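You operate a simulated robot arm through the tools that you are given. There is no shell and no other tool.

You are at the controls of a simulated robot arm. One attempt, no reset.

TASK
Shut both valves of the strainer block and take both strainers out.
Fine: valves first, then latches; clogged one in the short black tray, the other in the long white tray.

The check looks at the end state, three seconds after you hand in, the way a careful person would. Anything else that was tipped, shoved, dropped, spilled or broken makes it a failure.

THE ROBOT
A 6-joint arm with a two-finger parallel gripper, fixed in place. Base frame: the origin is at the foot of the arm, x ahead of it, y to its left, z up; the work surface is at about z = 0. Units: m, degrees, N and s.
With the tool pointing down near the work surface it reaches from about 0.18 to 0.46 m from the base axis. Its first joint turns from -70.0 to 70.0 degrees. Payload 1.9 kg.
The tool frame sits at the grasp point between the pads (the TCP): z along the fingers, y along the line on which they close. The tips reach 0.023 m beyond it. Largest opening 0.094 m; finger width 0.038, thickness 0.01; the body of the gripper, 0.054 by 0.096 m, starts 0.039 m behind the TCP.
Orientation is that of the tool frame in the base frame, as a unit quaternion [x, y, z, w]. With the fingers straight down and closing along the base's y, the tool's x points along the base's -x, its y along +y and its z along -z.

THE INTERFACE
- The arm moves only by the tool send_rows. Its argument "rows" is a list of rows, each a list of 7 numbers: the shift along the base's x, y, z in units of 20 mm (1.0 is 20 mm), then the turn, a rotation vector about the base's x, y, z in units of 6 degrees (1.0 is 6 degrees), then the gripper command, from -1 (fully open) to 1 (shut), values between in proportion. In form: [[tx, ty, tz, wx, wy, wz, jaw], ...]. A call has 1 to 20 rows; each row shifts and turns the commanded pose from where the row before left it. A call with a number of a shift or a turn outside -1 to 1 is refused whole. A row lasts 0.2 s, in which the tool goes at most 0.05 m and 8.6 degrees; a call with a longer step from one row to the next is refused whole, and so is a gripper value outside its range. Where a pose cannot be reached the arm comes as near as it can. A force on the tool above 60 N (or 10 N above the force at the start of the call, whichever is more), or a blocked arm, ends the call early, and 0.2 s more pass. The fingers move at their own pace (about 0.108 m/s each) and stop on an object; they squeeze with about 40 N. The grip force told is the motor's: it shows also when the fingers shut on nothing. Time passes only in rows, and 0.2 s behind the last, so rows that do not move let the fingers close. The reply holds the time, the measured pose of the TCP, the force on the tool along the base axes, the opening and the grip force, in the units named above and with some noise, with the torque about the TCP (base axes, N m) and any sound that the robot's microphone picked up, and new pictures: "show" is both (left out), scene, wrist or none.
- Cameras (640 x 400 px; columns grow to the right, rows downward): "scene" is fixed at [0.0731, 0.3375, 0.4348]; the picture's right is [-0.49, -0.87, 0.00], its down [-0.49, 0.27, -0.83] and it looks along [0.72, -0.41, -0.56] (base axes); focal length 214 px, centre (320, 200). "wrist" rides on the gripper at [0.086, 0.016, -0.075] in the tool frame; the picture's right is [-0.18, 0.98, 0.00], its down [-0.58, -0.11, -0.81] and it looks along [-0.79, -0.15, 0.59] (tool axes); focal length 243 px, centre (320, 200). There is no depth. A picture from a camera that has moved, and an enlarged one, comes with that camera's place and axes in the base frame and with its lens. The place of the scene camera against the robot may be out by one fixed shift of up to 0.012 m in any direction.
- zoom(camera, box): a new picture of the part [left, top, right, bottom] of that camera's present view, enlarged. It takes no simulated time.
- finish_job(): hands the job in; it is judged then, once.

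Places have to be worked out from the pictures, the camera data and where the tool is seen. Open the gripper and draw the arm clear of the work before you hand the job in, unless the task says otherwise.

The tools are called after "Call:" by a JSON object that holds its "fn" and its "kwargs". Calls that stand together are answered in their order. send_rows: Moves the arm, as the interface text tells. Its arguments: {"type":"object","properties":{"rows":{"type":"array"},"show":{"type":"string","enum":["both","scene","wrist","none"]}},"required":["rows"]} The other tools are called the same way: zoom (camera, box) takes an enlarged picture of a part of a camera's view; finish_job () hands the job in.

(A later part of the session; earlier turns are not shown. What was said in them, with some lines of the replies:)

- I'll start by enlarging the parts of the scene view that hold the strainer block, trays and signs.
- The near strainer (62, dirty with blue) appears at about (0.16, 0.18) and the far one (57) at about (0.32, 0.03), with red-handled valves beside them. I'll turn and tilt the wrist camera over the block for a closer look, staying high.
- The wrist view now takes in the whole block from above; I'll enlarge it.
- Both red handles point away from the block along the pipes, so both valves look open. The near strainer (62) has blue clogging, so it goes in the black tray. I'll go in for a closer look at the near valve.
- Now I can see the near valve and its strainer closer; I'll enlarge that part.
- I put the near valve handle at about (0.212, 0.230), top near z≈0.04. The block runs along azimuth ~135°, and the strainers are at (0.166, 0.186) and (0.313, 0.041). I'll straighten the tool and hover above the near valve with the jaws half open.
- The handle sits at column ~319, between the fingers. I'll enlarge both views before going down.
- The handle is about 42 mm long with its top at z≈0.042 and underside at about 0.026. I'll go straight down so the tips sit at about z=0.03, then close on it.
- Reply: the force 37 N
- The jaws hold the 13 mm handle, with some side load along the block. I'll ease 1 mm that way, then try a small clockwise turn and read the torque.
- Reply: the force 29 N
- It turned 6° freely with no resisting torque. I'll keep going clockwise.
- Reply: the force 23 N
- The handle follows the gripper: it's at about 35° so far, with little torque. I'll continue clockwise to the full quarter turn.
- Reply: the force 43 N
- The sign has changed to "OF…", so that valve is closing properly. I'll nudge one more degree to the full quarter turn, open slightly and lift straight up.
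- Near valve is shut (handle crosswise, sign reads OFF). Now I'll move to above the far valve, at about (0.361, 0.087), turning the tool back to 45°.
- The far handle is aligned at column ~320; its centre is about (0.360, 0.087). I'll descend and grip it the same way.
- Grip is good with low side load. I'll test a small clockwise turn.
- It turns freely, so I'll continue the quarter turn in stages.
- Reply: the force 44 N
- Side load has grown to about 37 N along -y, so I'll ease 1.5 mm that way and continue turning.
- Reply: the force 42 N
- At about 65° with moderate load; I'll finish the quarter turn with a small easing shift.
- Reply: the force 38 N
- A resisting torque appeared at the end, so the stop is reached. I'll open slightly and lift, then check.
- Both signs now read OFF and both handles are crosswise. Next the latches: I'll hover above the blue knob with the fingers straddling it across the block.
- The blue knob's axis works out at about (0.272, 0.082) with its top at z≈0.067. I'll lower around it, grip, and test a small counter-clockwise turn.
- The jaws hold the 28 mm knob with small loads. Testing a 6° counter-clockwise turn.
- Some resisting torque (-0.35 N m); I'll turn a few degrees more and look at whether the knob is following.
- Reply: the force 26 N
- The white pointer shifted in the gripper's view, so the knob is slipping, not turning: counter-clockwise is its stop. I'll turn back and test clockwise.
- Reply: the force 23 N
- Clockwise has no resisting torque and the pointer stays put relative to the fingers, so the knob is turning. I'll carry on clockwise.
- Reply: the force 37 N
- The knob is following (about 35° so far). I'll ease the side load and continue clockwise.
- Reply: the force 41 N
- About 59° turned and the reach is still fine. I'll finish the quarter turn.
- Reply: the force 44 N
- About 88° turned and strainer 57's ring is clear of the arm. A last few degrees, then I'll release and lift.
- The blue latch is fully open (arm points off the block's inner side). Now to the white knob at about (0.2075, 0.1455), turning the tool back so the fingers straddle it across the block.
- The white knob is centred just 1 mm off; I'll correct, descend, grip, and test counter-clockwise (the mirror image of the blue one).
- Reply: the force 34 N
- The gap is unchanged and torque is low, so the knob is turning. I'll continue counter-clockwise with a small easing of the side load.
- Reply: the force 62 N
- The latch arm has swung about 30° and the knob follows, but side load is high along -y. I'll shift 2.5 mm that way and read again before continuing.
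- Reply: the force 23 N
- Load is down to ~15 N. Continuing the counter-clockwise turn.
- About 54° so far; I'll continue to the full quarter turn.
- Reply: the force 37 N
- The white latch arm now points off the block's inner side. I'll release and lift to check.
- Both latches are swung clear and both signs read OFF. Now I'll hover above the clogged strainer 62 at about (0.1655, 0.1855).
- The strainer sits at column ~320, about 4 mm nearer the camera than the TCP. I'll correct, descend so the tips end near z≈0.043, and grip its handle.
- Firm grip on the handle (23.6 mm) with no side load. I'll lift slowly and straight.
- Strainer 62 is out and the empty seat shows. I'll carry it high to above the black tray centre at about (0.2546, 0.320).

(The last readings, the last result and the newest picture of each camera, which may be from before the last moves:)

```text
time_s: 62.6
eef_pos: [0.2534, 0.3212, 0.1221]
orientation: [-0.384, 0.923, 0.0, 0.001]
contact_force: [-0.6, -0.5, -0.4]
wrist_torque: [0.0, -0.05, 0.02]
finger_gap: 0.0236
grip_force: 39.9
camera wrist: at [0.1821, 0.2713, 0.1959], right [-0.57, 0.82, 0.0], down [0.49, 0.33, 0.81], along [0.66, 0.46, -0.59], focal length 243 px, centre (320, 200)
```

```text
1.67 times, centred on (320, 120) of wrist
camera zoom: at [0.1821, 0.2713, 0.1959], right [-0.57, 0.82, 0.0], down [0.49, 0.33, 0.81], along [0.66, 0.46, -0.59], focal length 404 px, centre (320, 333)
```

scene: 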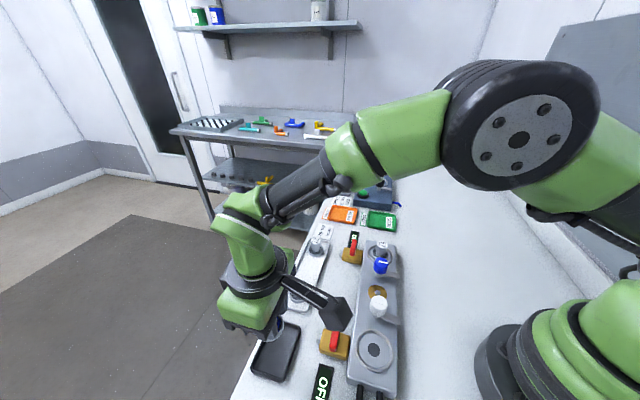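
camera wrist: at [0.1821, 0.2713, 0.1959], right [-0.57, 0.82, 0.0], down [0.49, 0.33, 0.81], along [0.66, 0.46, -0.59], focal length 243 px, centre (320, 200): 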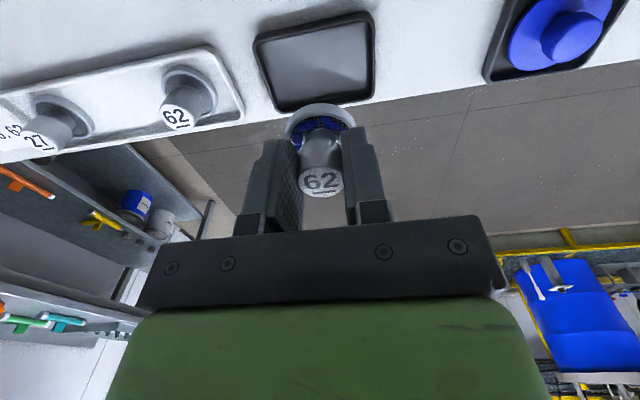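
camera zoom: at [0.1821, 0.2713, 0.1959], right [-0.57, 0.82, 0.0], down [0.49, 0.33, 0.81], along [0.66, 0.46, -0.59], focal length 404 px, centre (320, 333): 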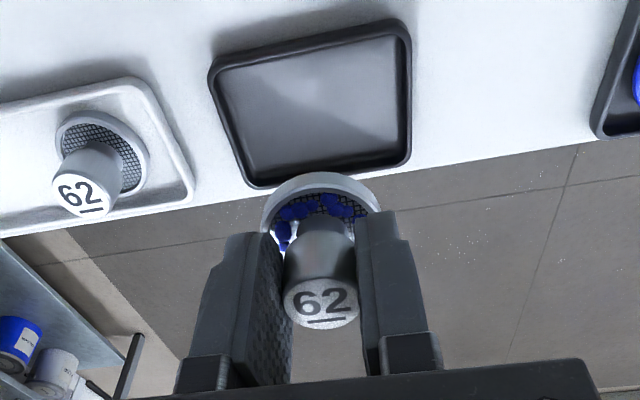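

From here the tray centre is about 6 mm along the tool's -y, at about (0.259, 0.3185). I'll correct and go down to just above the tray floor.

Call:
{"fn": "send_rows", "kwargs": {"rows": [[0.28, -0.135, 0, 0, 0, 0, 1], [0, 0, -0.9, 0, 0, 0, 1], [0, 0, -0.9, 0, 0, 0, 1], [0, 0, -0.9, 0, 0, 0, 1], [0, 0, -0.8, 0, 0, 0, 1], [0, 0, 0, 0, 0, 0, 1]]}}

Call:
{"fn": "zoom", "kwargs": {"camera": "wrist", "box": [200, 40, 440, 240]}}

Call:
{"fn": "zoom", "kwargs": {"camera": "scene", "box": [220, 280, 340, 400]}}

```text
time_s: 64.0
eef_pos: [0.2602, 0.3181, 0.0513]
orientation: [-0.383, 0.924, 0.0, 0.0]
contact_force: [0.4, -0.2, -0.4]
wrist_torque: [0.01, 0.0, -0.01]
finger_gap: 0.0239
grip_force: 40.3
camera wrist: at [0.1878, 0.269, 0.1255], right [-0.57, 0.82, 0.0], down [0.49, 0.33, 0.81], along [0.66, 0.46, -0.59], focal length 243 px, centre (320, 200)
```

scene: 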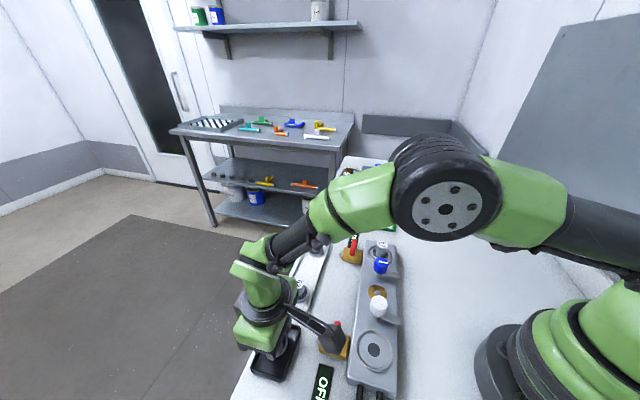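
wrist: 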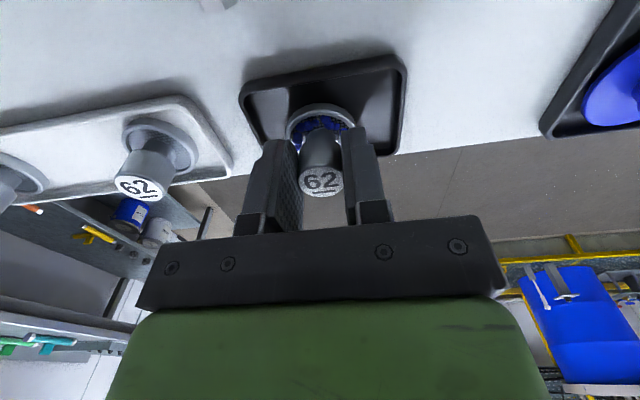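

```text
2.00 times, centred on (320, 140) of wrist
camera zoom: at [0.1878, 0.269, 0.1255], right [-0.57, 0.82, 0.0], down [0.49, 0.33, 0.81], along [0.66, 0.46, -0.59], focal length 485 px, centre (320, 320)
```

zoom: 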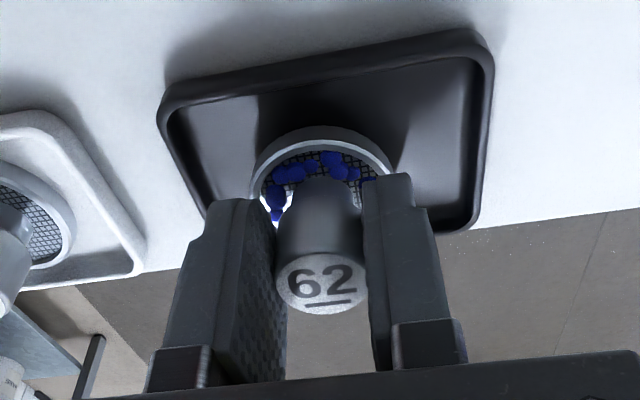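

```text
3.33 times, centred on (280, 340) of scene
camera zoom: at [0.0731, 0.3375, 0.4348], right [-0.49, -0.87, 0.0], down [-0.49, 0.27, -0.83], along [0.72, -0.41, -0.56], focal length 715 px, centre (453, -267)
```

zoom: 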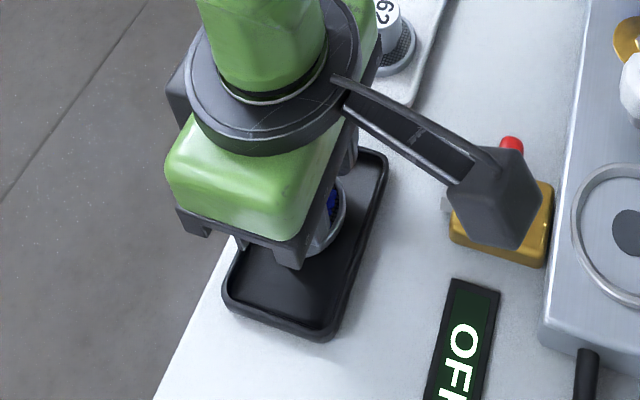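

The strainer is well inside the tray outline and just above the floor. I'll lower in small steps and watch the vertical force.

Call:
{"fn": "send_rows", "kwargs": {"rows": [[0, 0, -0.15, 0, 0, 0, 1], [0, 0, -0.15, 0, 0, 0, 1], [0, 0, -0.1, 0, 0, 0, 1], [0, 0, 0, 0, 0, 0, 1]], "show": "wrist"}}

```text
time_s: 65.0
eef_pos: [0.2592, 0.3181, 0.045]
orientation: [-0.384, 0.923, -0.001, 0.0]
contact_force: [0.2, 0.6, -0.1]
wrist_torque: [-0.01, -0.03, -0.01]
finger_gap: 0.0237
grip_force: 39.9
camera wrist: at [0.1878, 0.269, 0.1178], right [-0.57, 0.82, 0.0], down [0.49, 0.34, 0.81], along [0.66, 0.46, -0.59], focal length 243 px, centre (320, 200)
```

wrist: 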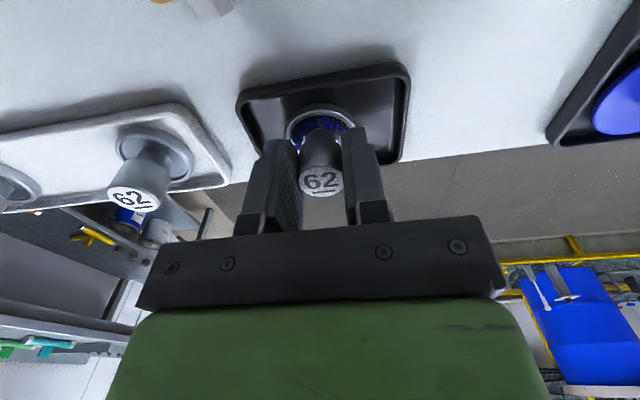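

Call:
{"fn": "send_rows", "kwargs": {"rows": [[0, 0, -0.1, 0, 0, 0, 1], [0, 0, -0.1, 0, 0, 0, 1], [0, 0, 0, 0, 0, 0, 1]], "show": "none"}}

```text
time_s: 65.8
eef_pos: [0.2608, 0.3189, 0.0419]
orientation: [-0.384, 0.923, 0.001, 0.002]
contact_force: [3.6, 3.5, 20.1]
wrist_torque: [0.06, -0.41, 0.01]
finger_gap: 0.0237
grip_force: 40.4
```

There's contact (20 N upward), so the strainer rests on the tray floor. I'll open and lift straight up.

Call:
{"fn": "send_rows", "kwargs": {"rows": [[0, 0, 0.05, 0, 0, 0, 0.3], [0, 0, 0, 0, 0, 0, 0.1], [0, 0, 0, 0, 0, 0, 0.0], [0, 0, 0.6, 0, 0, 0, 0.0], [0, 0, 0.9, 0, 0, 0, -0.06], [0, 0, 1, 0, 0, 0, -0.06], [0, 0, 1, 0, 0, 0, -0.06], [0, 0, 1, 0, 0, 0, -0.06], [0, 0, 0.8, 0, 0, 0, -0.06], [0, 0, 0, 0, 0, 0, -0.06]]}}

Call:
{"fn": "zoom", "kwargs": {"camera": "wrist", "box": [100, 0, 440, 220]}}

Call:
{"fn": "zoom", "kwargs": {"camera": "scene", "box": [220, 220, 340, 400]}}

```text
time_s: 68.0
eef_pos: [0.2589, 0.3178, 0.1458]
orientation: [-0.385, 0.923, 0.001, 0.0]
contact_force: [0.3, -0.4, 0.2]
wrist_torque: [0.03, -0.01, 0.0]
finger_gap: 0.0498
grip_force: 0.0
camera wrist: at [0.1882, 0.2688, 0.2209], right [-0.57, 0.82, 0.0], down [0.49, 0.34, 0.81], along [0.66, 0.46, -0.59], focal length 243 px, centre (320, 200)
```

scene: 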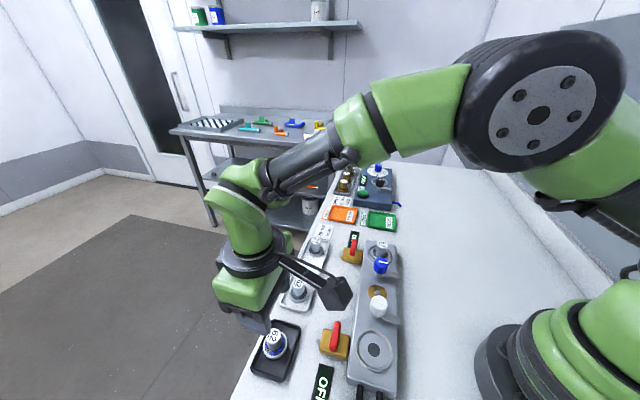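
wrist: 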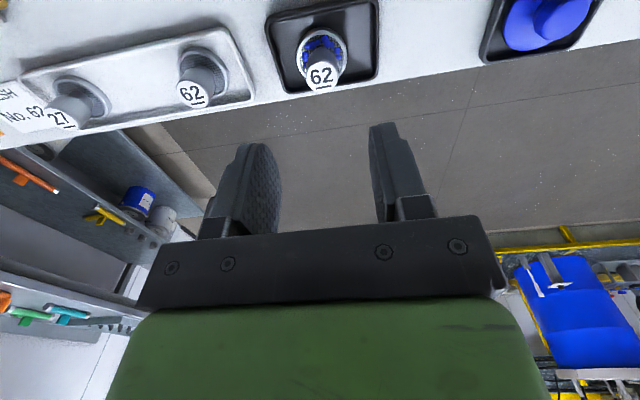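

```text
1.82 times, centred on (270, 110) of wrist
camera zoom: at [0.1882, 0.2688, 0.2209], right [-0.57, 0.82, 0.0], down [0.49, 0.34, 0.81], along [0.66, 0.46, -0.59], focal length 441 px, centre (411, 364)
```

zoom: 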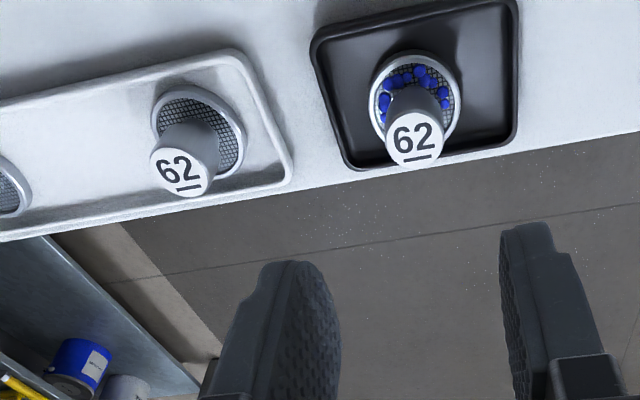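

```text
2.22 times, centred on (280, 310) of scene
camera zoom: at [0.0731, 0.3375, 0.4348], right [-0.49, -0.87, 0.0], down [-0.49, 0.27, -0.83], along [0.72, -0.41, -0.56], focal length 477 px, centre (409, -44)
```

zoom: 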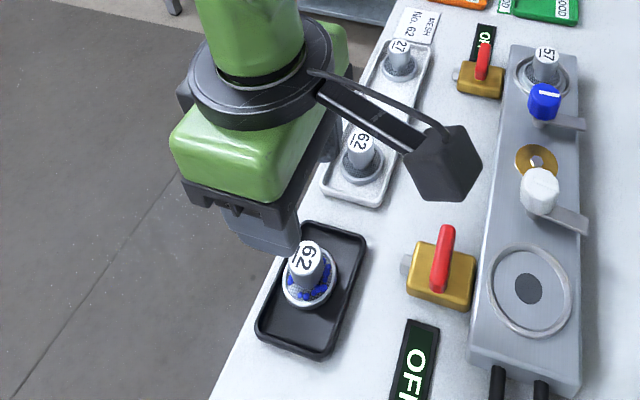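

Strainer 62 stands upright in the black tray. Next is strainer 57 at about (0.311, 0.039); the free gap in the white tray is centred near (0.371, 0.201). Moving above 57.

Call:
{"fn": "send_rows", "kwargs": {"rows": [[0.186, -0.99, 0, 0, 0, 0, -0.06], [0.186, -0.99, 0, 0, 0, 0, -0.06], [0.186, -0.99, 0, 0, 0, 0, -0.06], [0.186, -0.99, 0, 0, 0, 0, -0.06], [0.186, -0.99, 0, 0, 0, 0, -0.06], [0.186, -0.99, 0, 0, 0, 0, -0.06], [0.186, -0.99, 0, 0, 0, 0, -0.06], [0.186, -0.99, 0, 0, 0, 0, -0.06], [0.186, -0.99, 0, 0, 0, 0, -0.06], [0.186, -0.99, 0, 0, 0, 0, -0.06], [0.186, -0.99, 0, 0, 0, 0, -0.06], [0.186, -0.99, 0, 0, 0, 0, -0.06], [0.186, -0.99, 0, 0, 0, 0, -0.06], [0.186, -0.99, 0, 0, 0, 0, -0.06], [0, 0, 0, 0, 0, 0, -0.06]]}}

Call:
{"fn": "zoom", "kwargs": {"camera": "wrist", "box": [220, 0, 420, 150]}}

Call:
{"fn": "zoom", "kwargs": {"camera": "scene", "box": [310, 210, 420, 300]}}

```text
time_s: 71.2
eef_pos: [0.3122, 0.0406, 0.1475]
orientation: [-0.384, 0.923, 0.001, 0.0]
contact_force: [0.3, 0.0, -0.5]
wrist_torque: [-0.02, 0.0, 0.02]
finger_gap: 0.0495
grip_force: 0.1
camera wrist: at [0.2401, -0.0087, 0.2212], right [-0.57, 0.82, 0.0], down [0.49, 0.34, 0.81], along [0.66, 0.46, -0.59], focal length 243 px, centre (320, 200)
```

scene: 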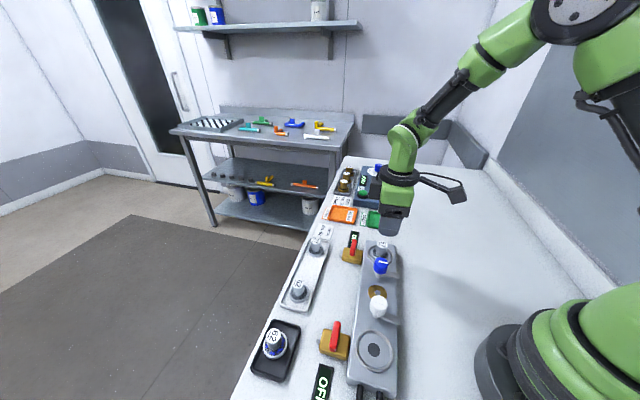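
wrist: 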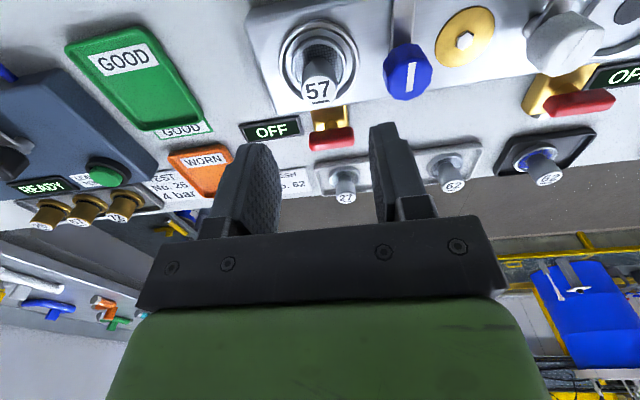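

```text
2.67 times, centred on (320, 75) of wrist
camera zoom: at [0.2401, -0.0087, 0.2212], right [-0.57, 0.82, 0.0], down [0.49, 0.34, 0.81], along [0.66, 0.46, -0.59], focal length 647 px, centre (320, 533)
```

zoom: 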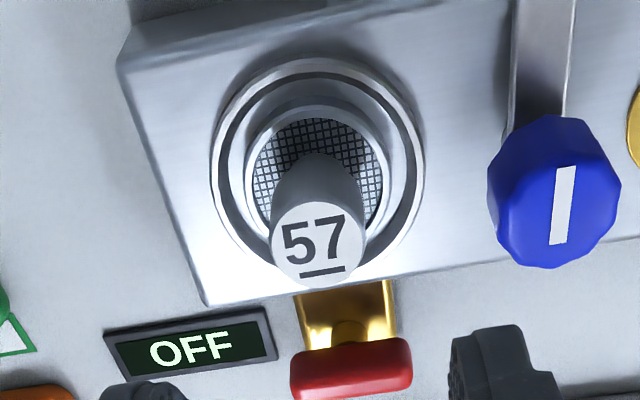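

```text
4.44 times, centred on (365, 255) of scene
camera zoom: at [0.0731, 0.3375, 0.4348], right [-0.49, -0.87, 0.0], down [-0.49, 0.27, -0.83], along [0.72, -0.41, -0.56], focal length 953 px, centre (120, -44)
```

zoom: 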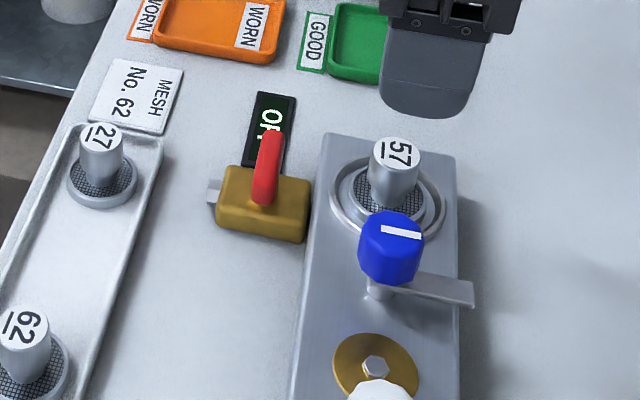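

Geometry matches the first strainer; I'll correct by about 3 mm, descend and grip its handle.

Call:
{"fn": "send_rows", "kwargs": {"rows": [[-0.14, -0.09, -0.8, 0, 0, 0, -0.06], [0, 0, -0.8, 0, 0, 0, -0.06], [0, 0, -0.8, 0, 0, 0, -0.06], [0, 0, -0.8, 0, 0, 0, -0.06], [0, 0, -0.8, 0, 0, 0, -0.06], [0, 0, 0, 0, 0, 0, -0.06], [0, 0, 0, 0, 0, 0, 1], [0, 0, 0, 0, 0, 0, 1], [0, 0, 0, 0, 0, 0, 1]]}}

Call:
{"fn": "zoom", "kwargs": {"camera": "wrist", "box": [220, 20, 420, 240]}}

```text
time_s: 73.2
eef_pos: [0.3081, 0.0394, 0.0668]
orientation: [-0.384, 0.924, 0.0, -0.001]
contact_force: [-0.6, 0.1, -0.2]
wrist_torque: [-0.01, -0.03, -0.01]
finger_gap: 0.0237
grip_force: 39.8
camera wrist: at [0.2368, -0.0099, 0.1404], right [-0.57, 0.82, 0.0], down [0.49, 0.34, 0.81], along [0.66, 0.46, -0.59], focal length 243 px, centre (320, 200)
```

scene: 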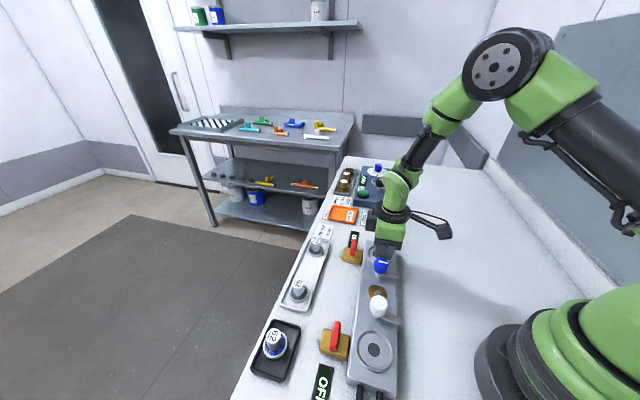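
wrist: 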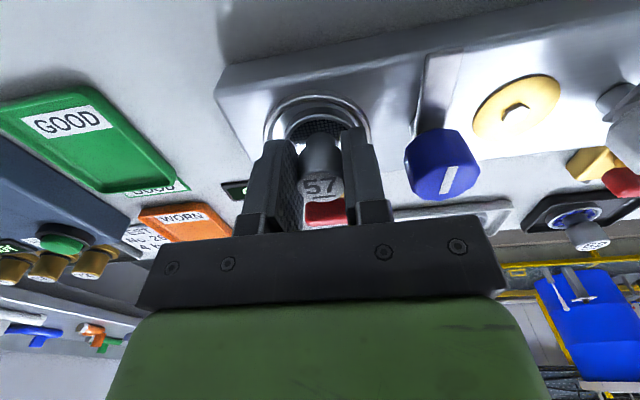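

```text
1.82 times, centred on (320, 130) of wrist
camera zoom: at [0.2368, -0.0099, 0.1404], right [-0.57, 0.82, 0.0], down [0.49, 0.34, 0.81], along [0.66, 0.46, -0.59], focal length 441 px, centre (320, 327)
```

zoom: 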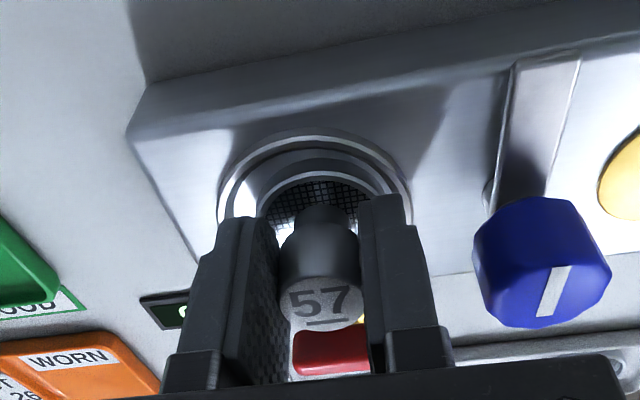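

Good grip (23.7 mm), no side load. Lifting slowly and straight.

Call:
{"fn": "send_rows", "kwargs": {"rows": [[0, 0, 0.3, 0, 0, 0, 1], [0, 0, 0.5, 0, 0, 0, 1], [0, 0, 0.7, 0, 0, 0, 1], [0, 0, 0.8, 0, 0, 0, 1], [0, 0, 0.8, 0, 0, 0, 1], [0, 0, 0.8, 0, 0, 0, 1], [0, 0, 0.8, 0, 0, 0, 1], [0, 0, 0, 0, 0, 0, 1]]}}

```text
time_s: 75.0
eef_pos: [0.309, 0.0403, 0.1614]
orientation: [-0.384, 0.923, 0.001, -0.001]
contact_force: [0.0, 0.3, -0.2]
wrist_torque: [0.02, 0.02, 0.0]
finger_gap: 0.0233
grip_force: 40.0
camera wrist: at [0.2364, -0.0098, 0.2351], right [-0.57, 0.82, 0.0], down [0.49, 0.34, 0.81], along [0.66, 0.46, -0.59], focal length 243 px, centre (320, 200)
```

scene: 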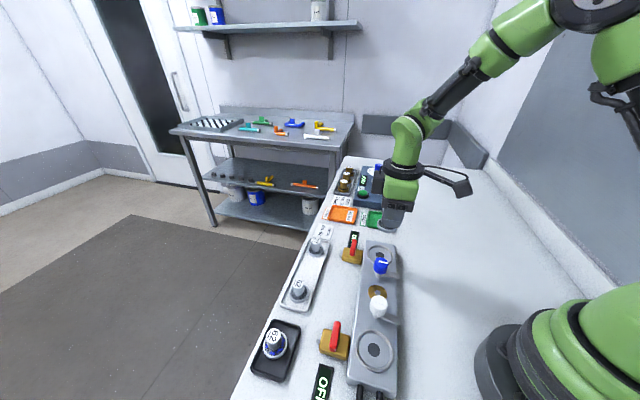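
wrist: 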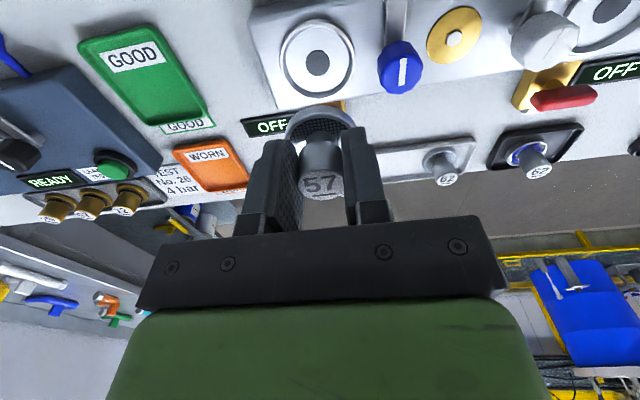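

Strainer 57 is out. Carrying it to above the gap between 27 and 62 in the white tray.

Call:
{"fn": "send_rows", "kwargs": {"rows": [[0.344, 0.892, 0, 0, 0, 0, 1], [0.344, 0.892, 0, 0, 0, 0, 1], [0.344, 0.892, 0, 0, 0, 0, 1], [0.344, 0.892, 0, 0, 0, 0, 1], [0.344, 0.892, 0, 0, 0, 0, 1], [0.344, 0.892, 0, 0, 0, 0, 1], [0.344, 0.892, 0, 0, 0, 0, 1], [0.344, 0.892, 0, 0, 0, 0, 1], [0.344, 0.892, 0, 0, 0, 0, 1], [0, 0, -0.5, 0, 0, 0, 1], [0, 0, -0.5, 0, 0, 0, 1], [0, 0, 0, 0, 0, 0, 1]]}}

Call:
{"fn": "zoom", "kwargs": {"camera": "wrist", "box": [180, 0, 460, 220]}}

Call:
{"fn": "zoom", "kwargs": {"camera": "scene", "box": [250, 200, 390, 320]}}

```text
time_s: 77.6
eef_pos: [0.3691, 0.1991, 0.1406]
orientation: [-0.383, 0.924, 0.0, 0.0]
contact_force: [-0.2, -0.3, -1.2]
wrist_torque: [0.01, -0.02, 0.03]
finger_gap: 0.0236
grip_force: 39.8
camera wrist: at [0.2985, 0.1504, 0.2153], right [-0.57, 0.82, 0.0], down [0.49, 0.34, 0.81], along [0.66, 0.46, -0.59], focal length 243 px, centre (320, 200)
```

scene: 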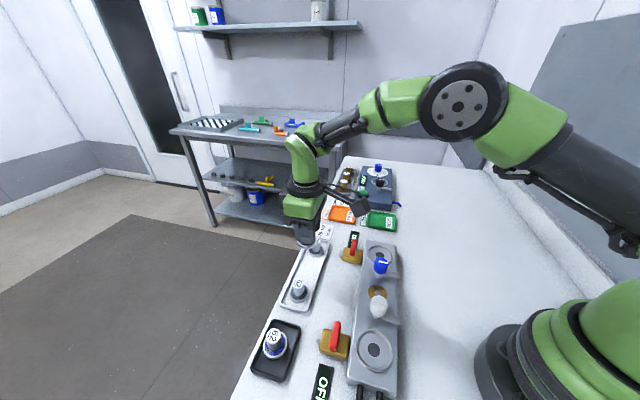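
wrist: 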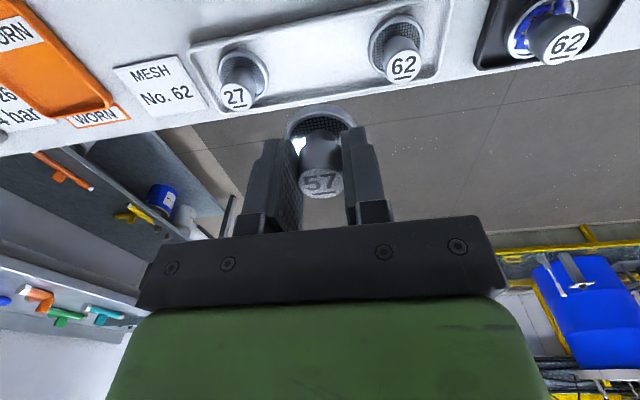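

```text
1.82 times, centred on (320, 110) of wrist
camera zoom: at [0.2985, 0.1504, 0.2153], right [-0.57, 0.82, 0.0], down [0.49, 0.34, 0.81], along [0.66, 0.46, -0.59], focal length 441 px, centre (320, 364)
```

zoom: 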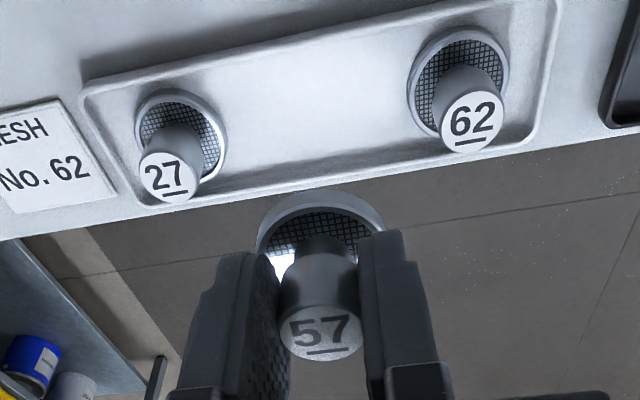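

```text
3.33 times, centred on (320, 260) of scene
camera zoom: at [0.0731, 0.3375, 0.4348], right [-0.49, -0.87, 0.0], down [-0.49, 0.27, -0.83], along [0.72, -0.41, -0.56], focal length 715 px, centre (320, 0)
```

zoom: 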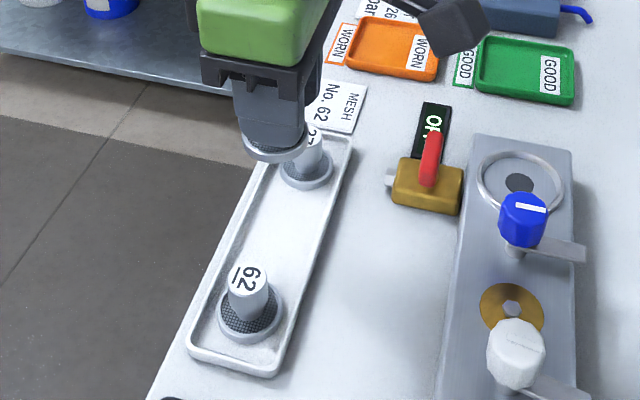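

The gap's midpoint comes out at about (0.374, 0.199). I'll correct by 4 mm and lower to just above the tray floor.

Call:
{"fn": "send_rows", "kwargs": {"rows": [[0.2, -0.025, -0.3, 0, 0, 0, 1], [0, 0, -0.85, 0, 0, 0, 1], [0, 0, -0.85, 0, 0, 0, 1], [0, 0, -0.85, 0, 0, 0, 1], [0, 0, -0.85, 0, 0, 0, 1], [0, 0, -0.75, 0, 0, 0, 1], [0, 0, 0, 0, 0, 0, 1]]}}

Call:
{"fn": "zoom", "kwargs": {"camera": "wrist", "box": [140, 0, 500, 240]}}

Call:
{"fn": "zoom", "kwargs": {"camera": "scene", "box": [250, 200, 390, 320]}}

```text
time_s: 79.2
eef_pos: [0.3752, 0.1985, 0.051]
orientation: [-0.384, 0.923, 0.0, 0.001]
contact_force: [-0.2, 0.2, -0.3]
wrist_torque: [0.0, -0.02, -0.01]
finger_gap: 0.0237
grip_force: 40.3
camera wrist: at [0.3029, 0.1499, 0.1254], right [-0.57, 0.82, 0.0], down [0.49, 0.33, 0.81], along [0.66, 0.46, -0.59], focal length 243 px, centre (320, 200)
```

scene: 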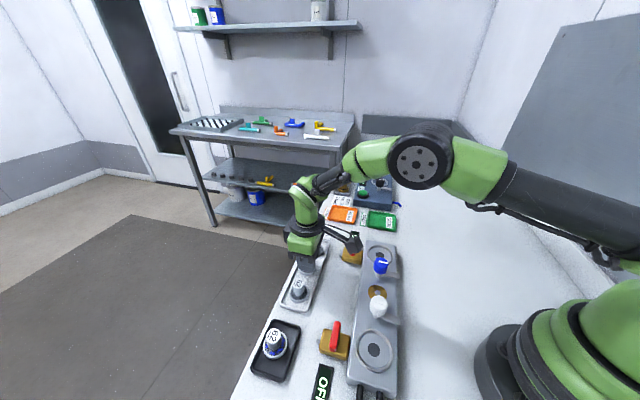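
wrist: 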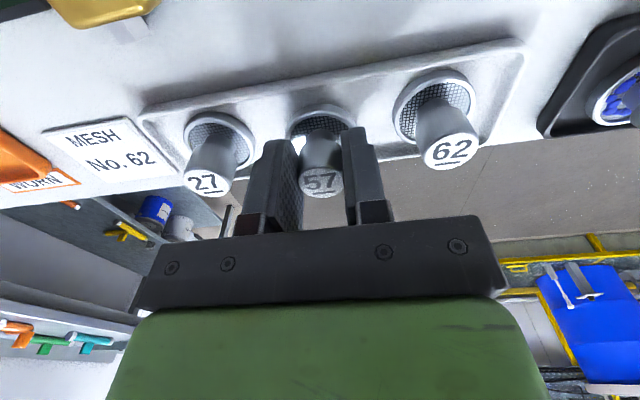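

```text
1.67 times, centred on (320, 120) of wrist
camera zoom: at [0.3029, 0.1499, 0.1254], right [-0.57, 0.82, 0.0], down [0.49, 0.33, 0.81], along [0.66, 0.46, -0.59], focal length 404 px, centre (320, 333)
```

zoom: 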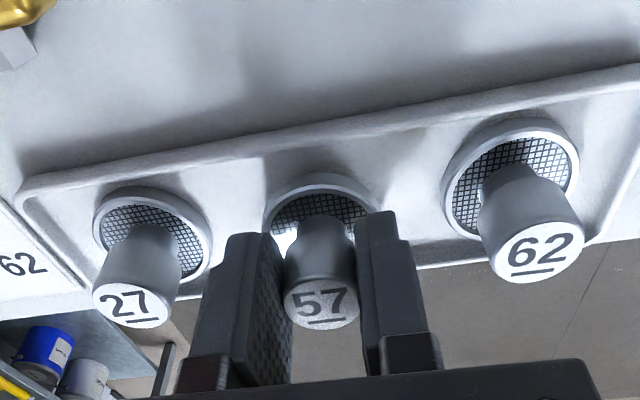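

```text
3.33 times, centred on (320, 260) of scene
camera zoom: at [0.0731, 0.3375, 0.4348], right [-0.49, -0.87, 0.0], down [-0.49, 0.27, -0.83], along [0.72, -0.41, -0.56], focal length 715 px, centre (320, 0)
```

zoom: 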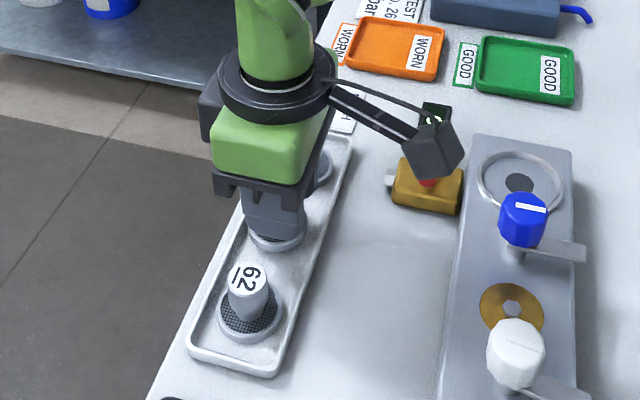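

Centred between 27 and 62. Lowering gently to contact.

Call:
{"fn": "send_rows", "kwargs": {"rows": [[0, 0, -0.15, 0, 0, 0, 1], [0, 0, -0.15, 0, 0, 0, 1], [0, 0, -0.06, 0, 0, 0, 1], [0, 0, 0, 0, 0, 0, 1]], "show": "none"}}

```text
time_s: 80.2
eef_pos: [0.3748, 0.2, 0.0435]
orientation: [-0.384, 0.923, 0.0, 0.001]
contact_force: [0.8, 0.5, -0.6]
wrist_torque: [-0.01, 0.02, -0.04]
finger_gap: 0.0237
grip_force: 40.3
```

Call:
{"fn": "send_rows", "kwargs": {"rows": [[0, 0, -0.07, 0, 0, 0, 1], [0, 0, -0.07, 0, 0, 0, 1], [0, 0, 0, 0, 0, 0, 1]], "show": "wrist"}}

```text
time_s: 81.0
eef_pos: [0.375, 0.1988, 0.0425]
orientation: [-0.385, 0.923, 0.0, 0.001]
contact_force: [-1.8, 1.2, 14.7]
wrist_torque: [0.09, 0.16, 0.03]
finger_gap: 0.0239
grip_force: 39.1
camera wrist: at [0.3034, 0.1501, 0.1164], right [-0.57, 0.82, 0.0], down [0.49, 0.33, 0.81], along [0.67, 0.46, -0.59], focal length 243 px, centre (320, 200)
```

wrist: 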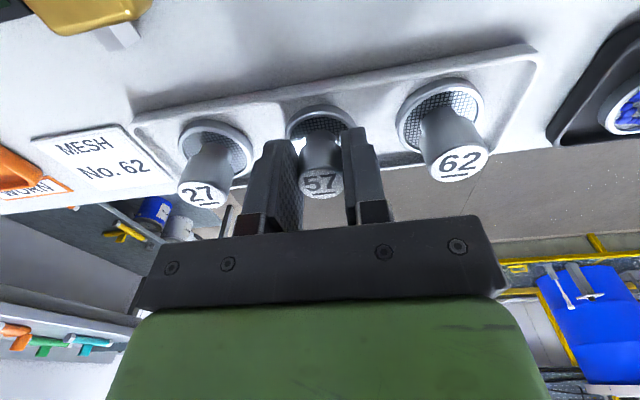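

Contact reached (15 N upward). I'll open only a little (so the fingers clear the neighbours) and lift straight up.

Call:
{"fn": "send_rows", "kwargs": {"rows": [[0, 0, 0.03, 0, 0, 0, 0.4], [0, 0, 0, 0, 0, 0, 0.25], [0, 0, 0, 0, 0, 0, 0.22], [0, 0, 0.5, 0, 0, 0, 0.22], [0, 0, 0.9, 0, 0, 0, 0.22], [0, 0, 1, 0, 0, 0, 0.22], [0, 0, 1, 0, 0, 0, 0.22], [0, 0, 1, 0, 0, 0, -0.06], [0, 0, 1, 0, 0, 0, -0.06], [0, 0, 0, 0, 0, 0, -0.06]]}}

Call:
{"fn": "zoom", "kwargs": {"camera": "wrist", "box": [140, 0, 500, 220]}}

Call:
{"fn": "zoom", "kwargs": {"camera": "scene", "box": [250, 200, 410, 320]}}

```text
time_s: 83.2
eef_pos: [0.3747, 0.1991, 0.1515]
orientation: [-0.383, 0.924, 0.0, -0.001]
contact_force: [0.5, 0.2, 0.0]
wrist_torque: [-0.01, -0.02, -0.01]
finger_gap: 0.0497
grip_force: 0.0
camera wrist: at [0.303, 0.15, 0.225], right [-0.57, 0.82, 0.0], down [0.49, 0.34, 0.81], along [0.66, 0.46, -0.59], focal length 243 px, centre (320, 200)
```

scene: 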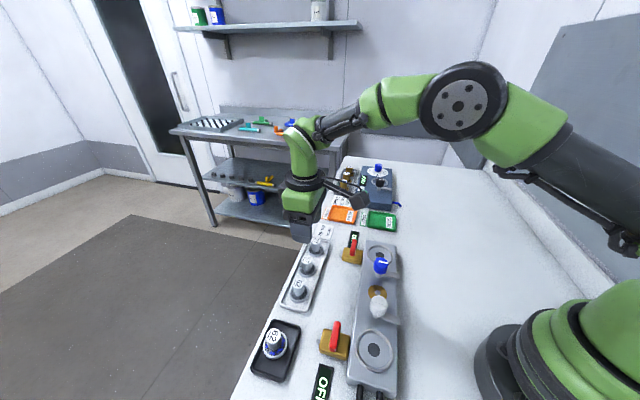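
wrist: 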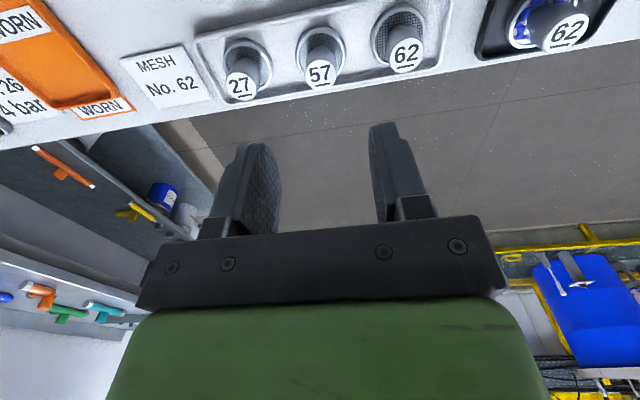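

```text
1.78 times, centred on (320, 110) of wrist
camera zoom: at [0.303, 0.15, 0.225], right [-0.57, 0.82, 0.0], down [0.49, 0.34, 0.81], along [0.66, 0.46, -0.59], focal length 431 px, centre (320, 360)
```

zoom: 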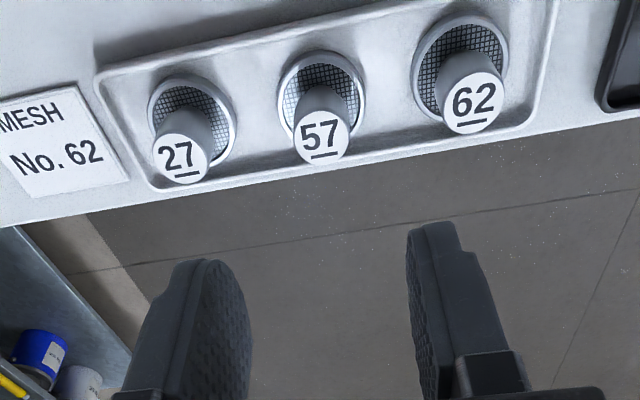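

```text
3.33 times, centred on (330, 260) of scene
camera zoom: at [0.0731, 0.3375, 0.4348], right [-0.49, -0.87, 0.0], down [-0.49, 0.27, -0.83], along [0.72, -0.41, -0.56], focal length 715 px, centre (287, 0)
```

zoom: 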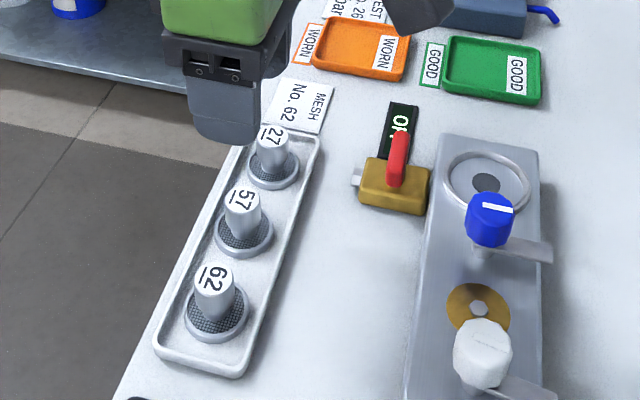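

57 stands upright in the white tray with the two others undisturbed. Now I'll open fully and draw the arm up and away, then check the whole scene.

Call:
{"fn": "send_rows", "kwargs": {"rows": [[0, 0, 1, 0, 0, 0, -0.06], [-0.3, -0.3, 1, 0, 0, -0.5, -0.5], [-0.6, -0.8, 1, 0, 0, -1, -1], [-0.6, -0.8, 1, 0, 0, -1, -1], [-0.6, -0.8, 1, 0, 0, -1, -1], [-0.6, -0.8, 1, 0, 0, -1, -1], [-0.6, -0.8, 0.8, 0, 0, -1, -1], [-0.6, -0.8, 0.8, 0, 0, -1, -1], [-0.6, -0.8, 0.8, 0, 0, -1, -1], [-0.6, -0.8, 0.3, 0, 0, 0, -1], [-0.6, -0.8, 0, 0, 0, 0, -1], [0, -0.8, 0, 0, 0, 0, -1], [0, 0, 0, 0, 0, 0, -1]]}}

Call:
{"fn": "zoom", "kwargs": {"camera": "scene", "box": [240, 220, 420, 400]}}

Call:
{"fn": "zoom", "kwargs": {"camera": "scene", "box": [310, 150, 420, 260]}}

```text
time_s: 86.0
eef_pos: [0.2603, 0.0313, 0.3252]
orientation: [-0.002, 1.0, 0.0, 0.0]
contact_force: [0.2, 0.0, 0.2]
wrist_torque: [0.02, -0.01, 0.01]
finger_gap: 0.0938
grip_force: 0.1
camera wrist: at [0.1746, 0.0491, 0.3981], right [0.18, 0.98, 0.0], down [0.58, -0.11, 0.81], along [0.79, -0.15, -0.59], focal length 243 px, centre (320, 200)
```

scene: 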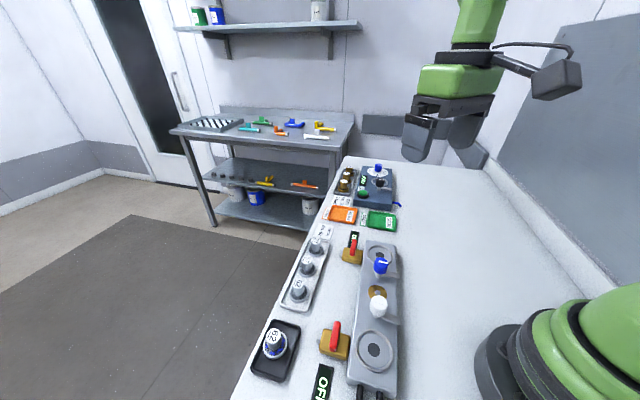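
wrist: 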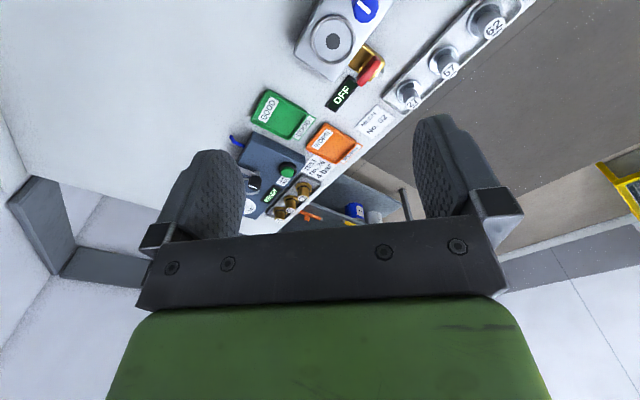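

```text
2.22 times, centred on (330, 310) of scene
camera zoom: at [0.0731, 0.3375, 0.4348], right [-0.49, -0.87, 0.0], down [-0.49, 0.27, -0.83], along [0.72, -0.41, -0.56], focal length 477 px, centre (298, -44)
```

zoom: 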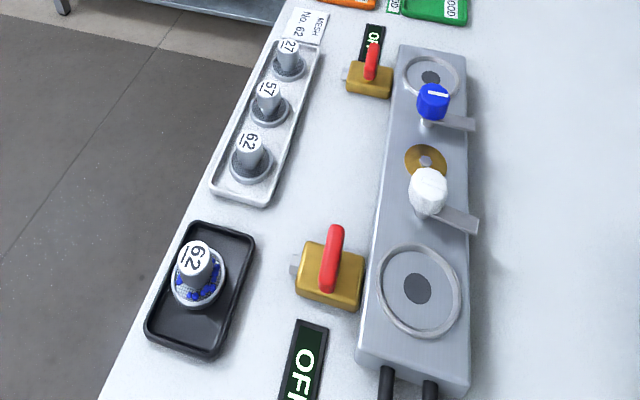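

```text
3.64 times, centred on (365, 205) of scene
camera zoom: at [0.0731, 0.3375, 0.4348], right [-0.49, -0.87, 0.0], down [-0.49, 0.27, -0.83], along [0.72, -0.41, -0.56], focal length 780 px, centre (156, 182)
```

zoom: 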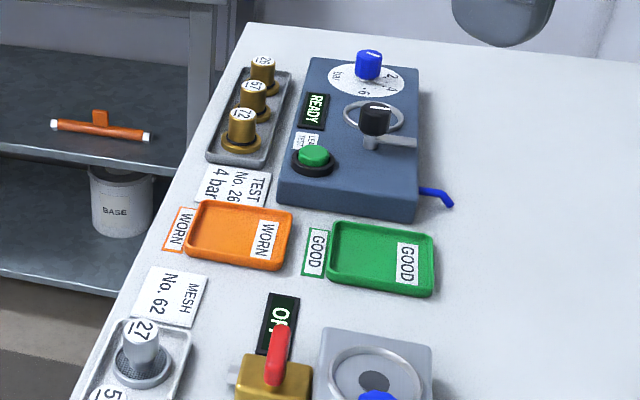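

Both valves are shut (signs read OFF) and both latches are open. The clogged 62 is in the black tray, 57 is in the white tray, nothing else was moved, and the arm is clear with the gripper open. I'm handing the job in.

Call:
{"fn": "finish_job", "kwargs": {}}

```text
The job is handed in.
```

I shut both valves and took both strainers out, and I've handed the job in.

- **Valves:** both handles are turned crosswise to the pipes, and both signs changed to OFF. I did these before touching the latches.
- **Latches:** the blue and white knobs are turned so their arms are swung off the strainer seats.
- **Strainers:** the clogged one (62, the one with blue dirt in its mesh) stands upright in the short black tray. The other (57) stands upright in the long white tray, between the two strainers (27 and 62) that were already there.

In the last pictures nothing else looks moved or tipped. The gripper is open and the arm is drawn well clear of the work.
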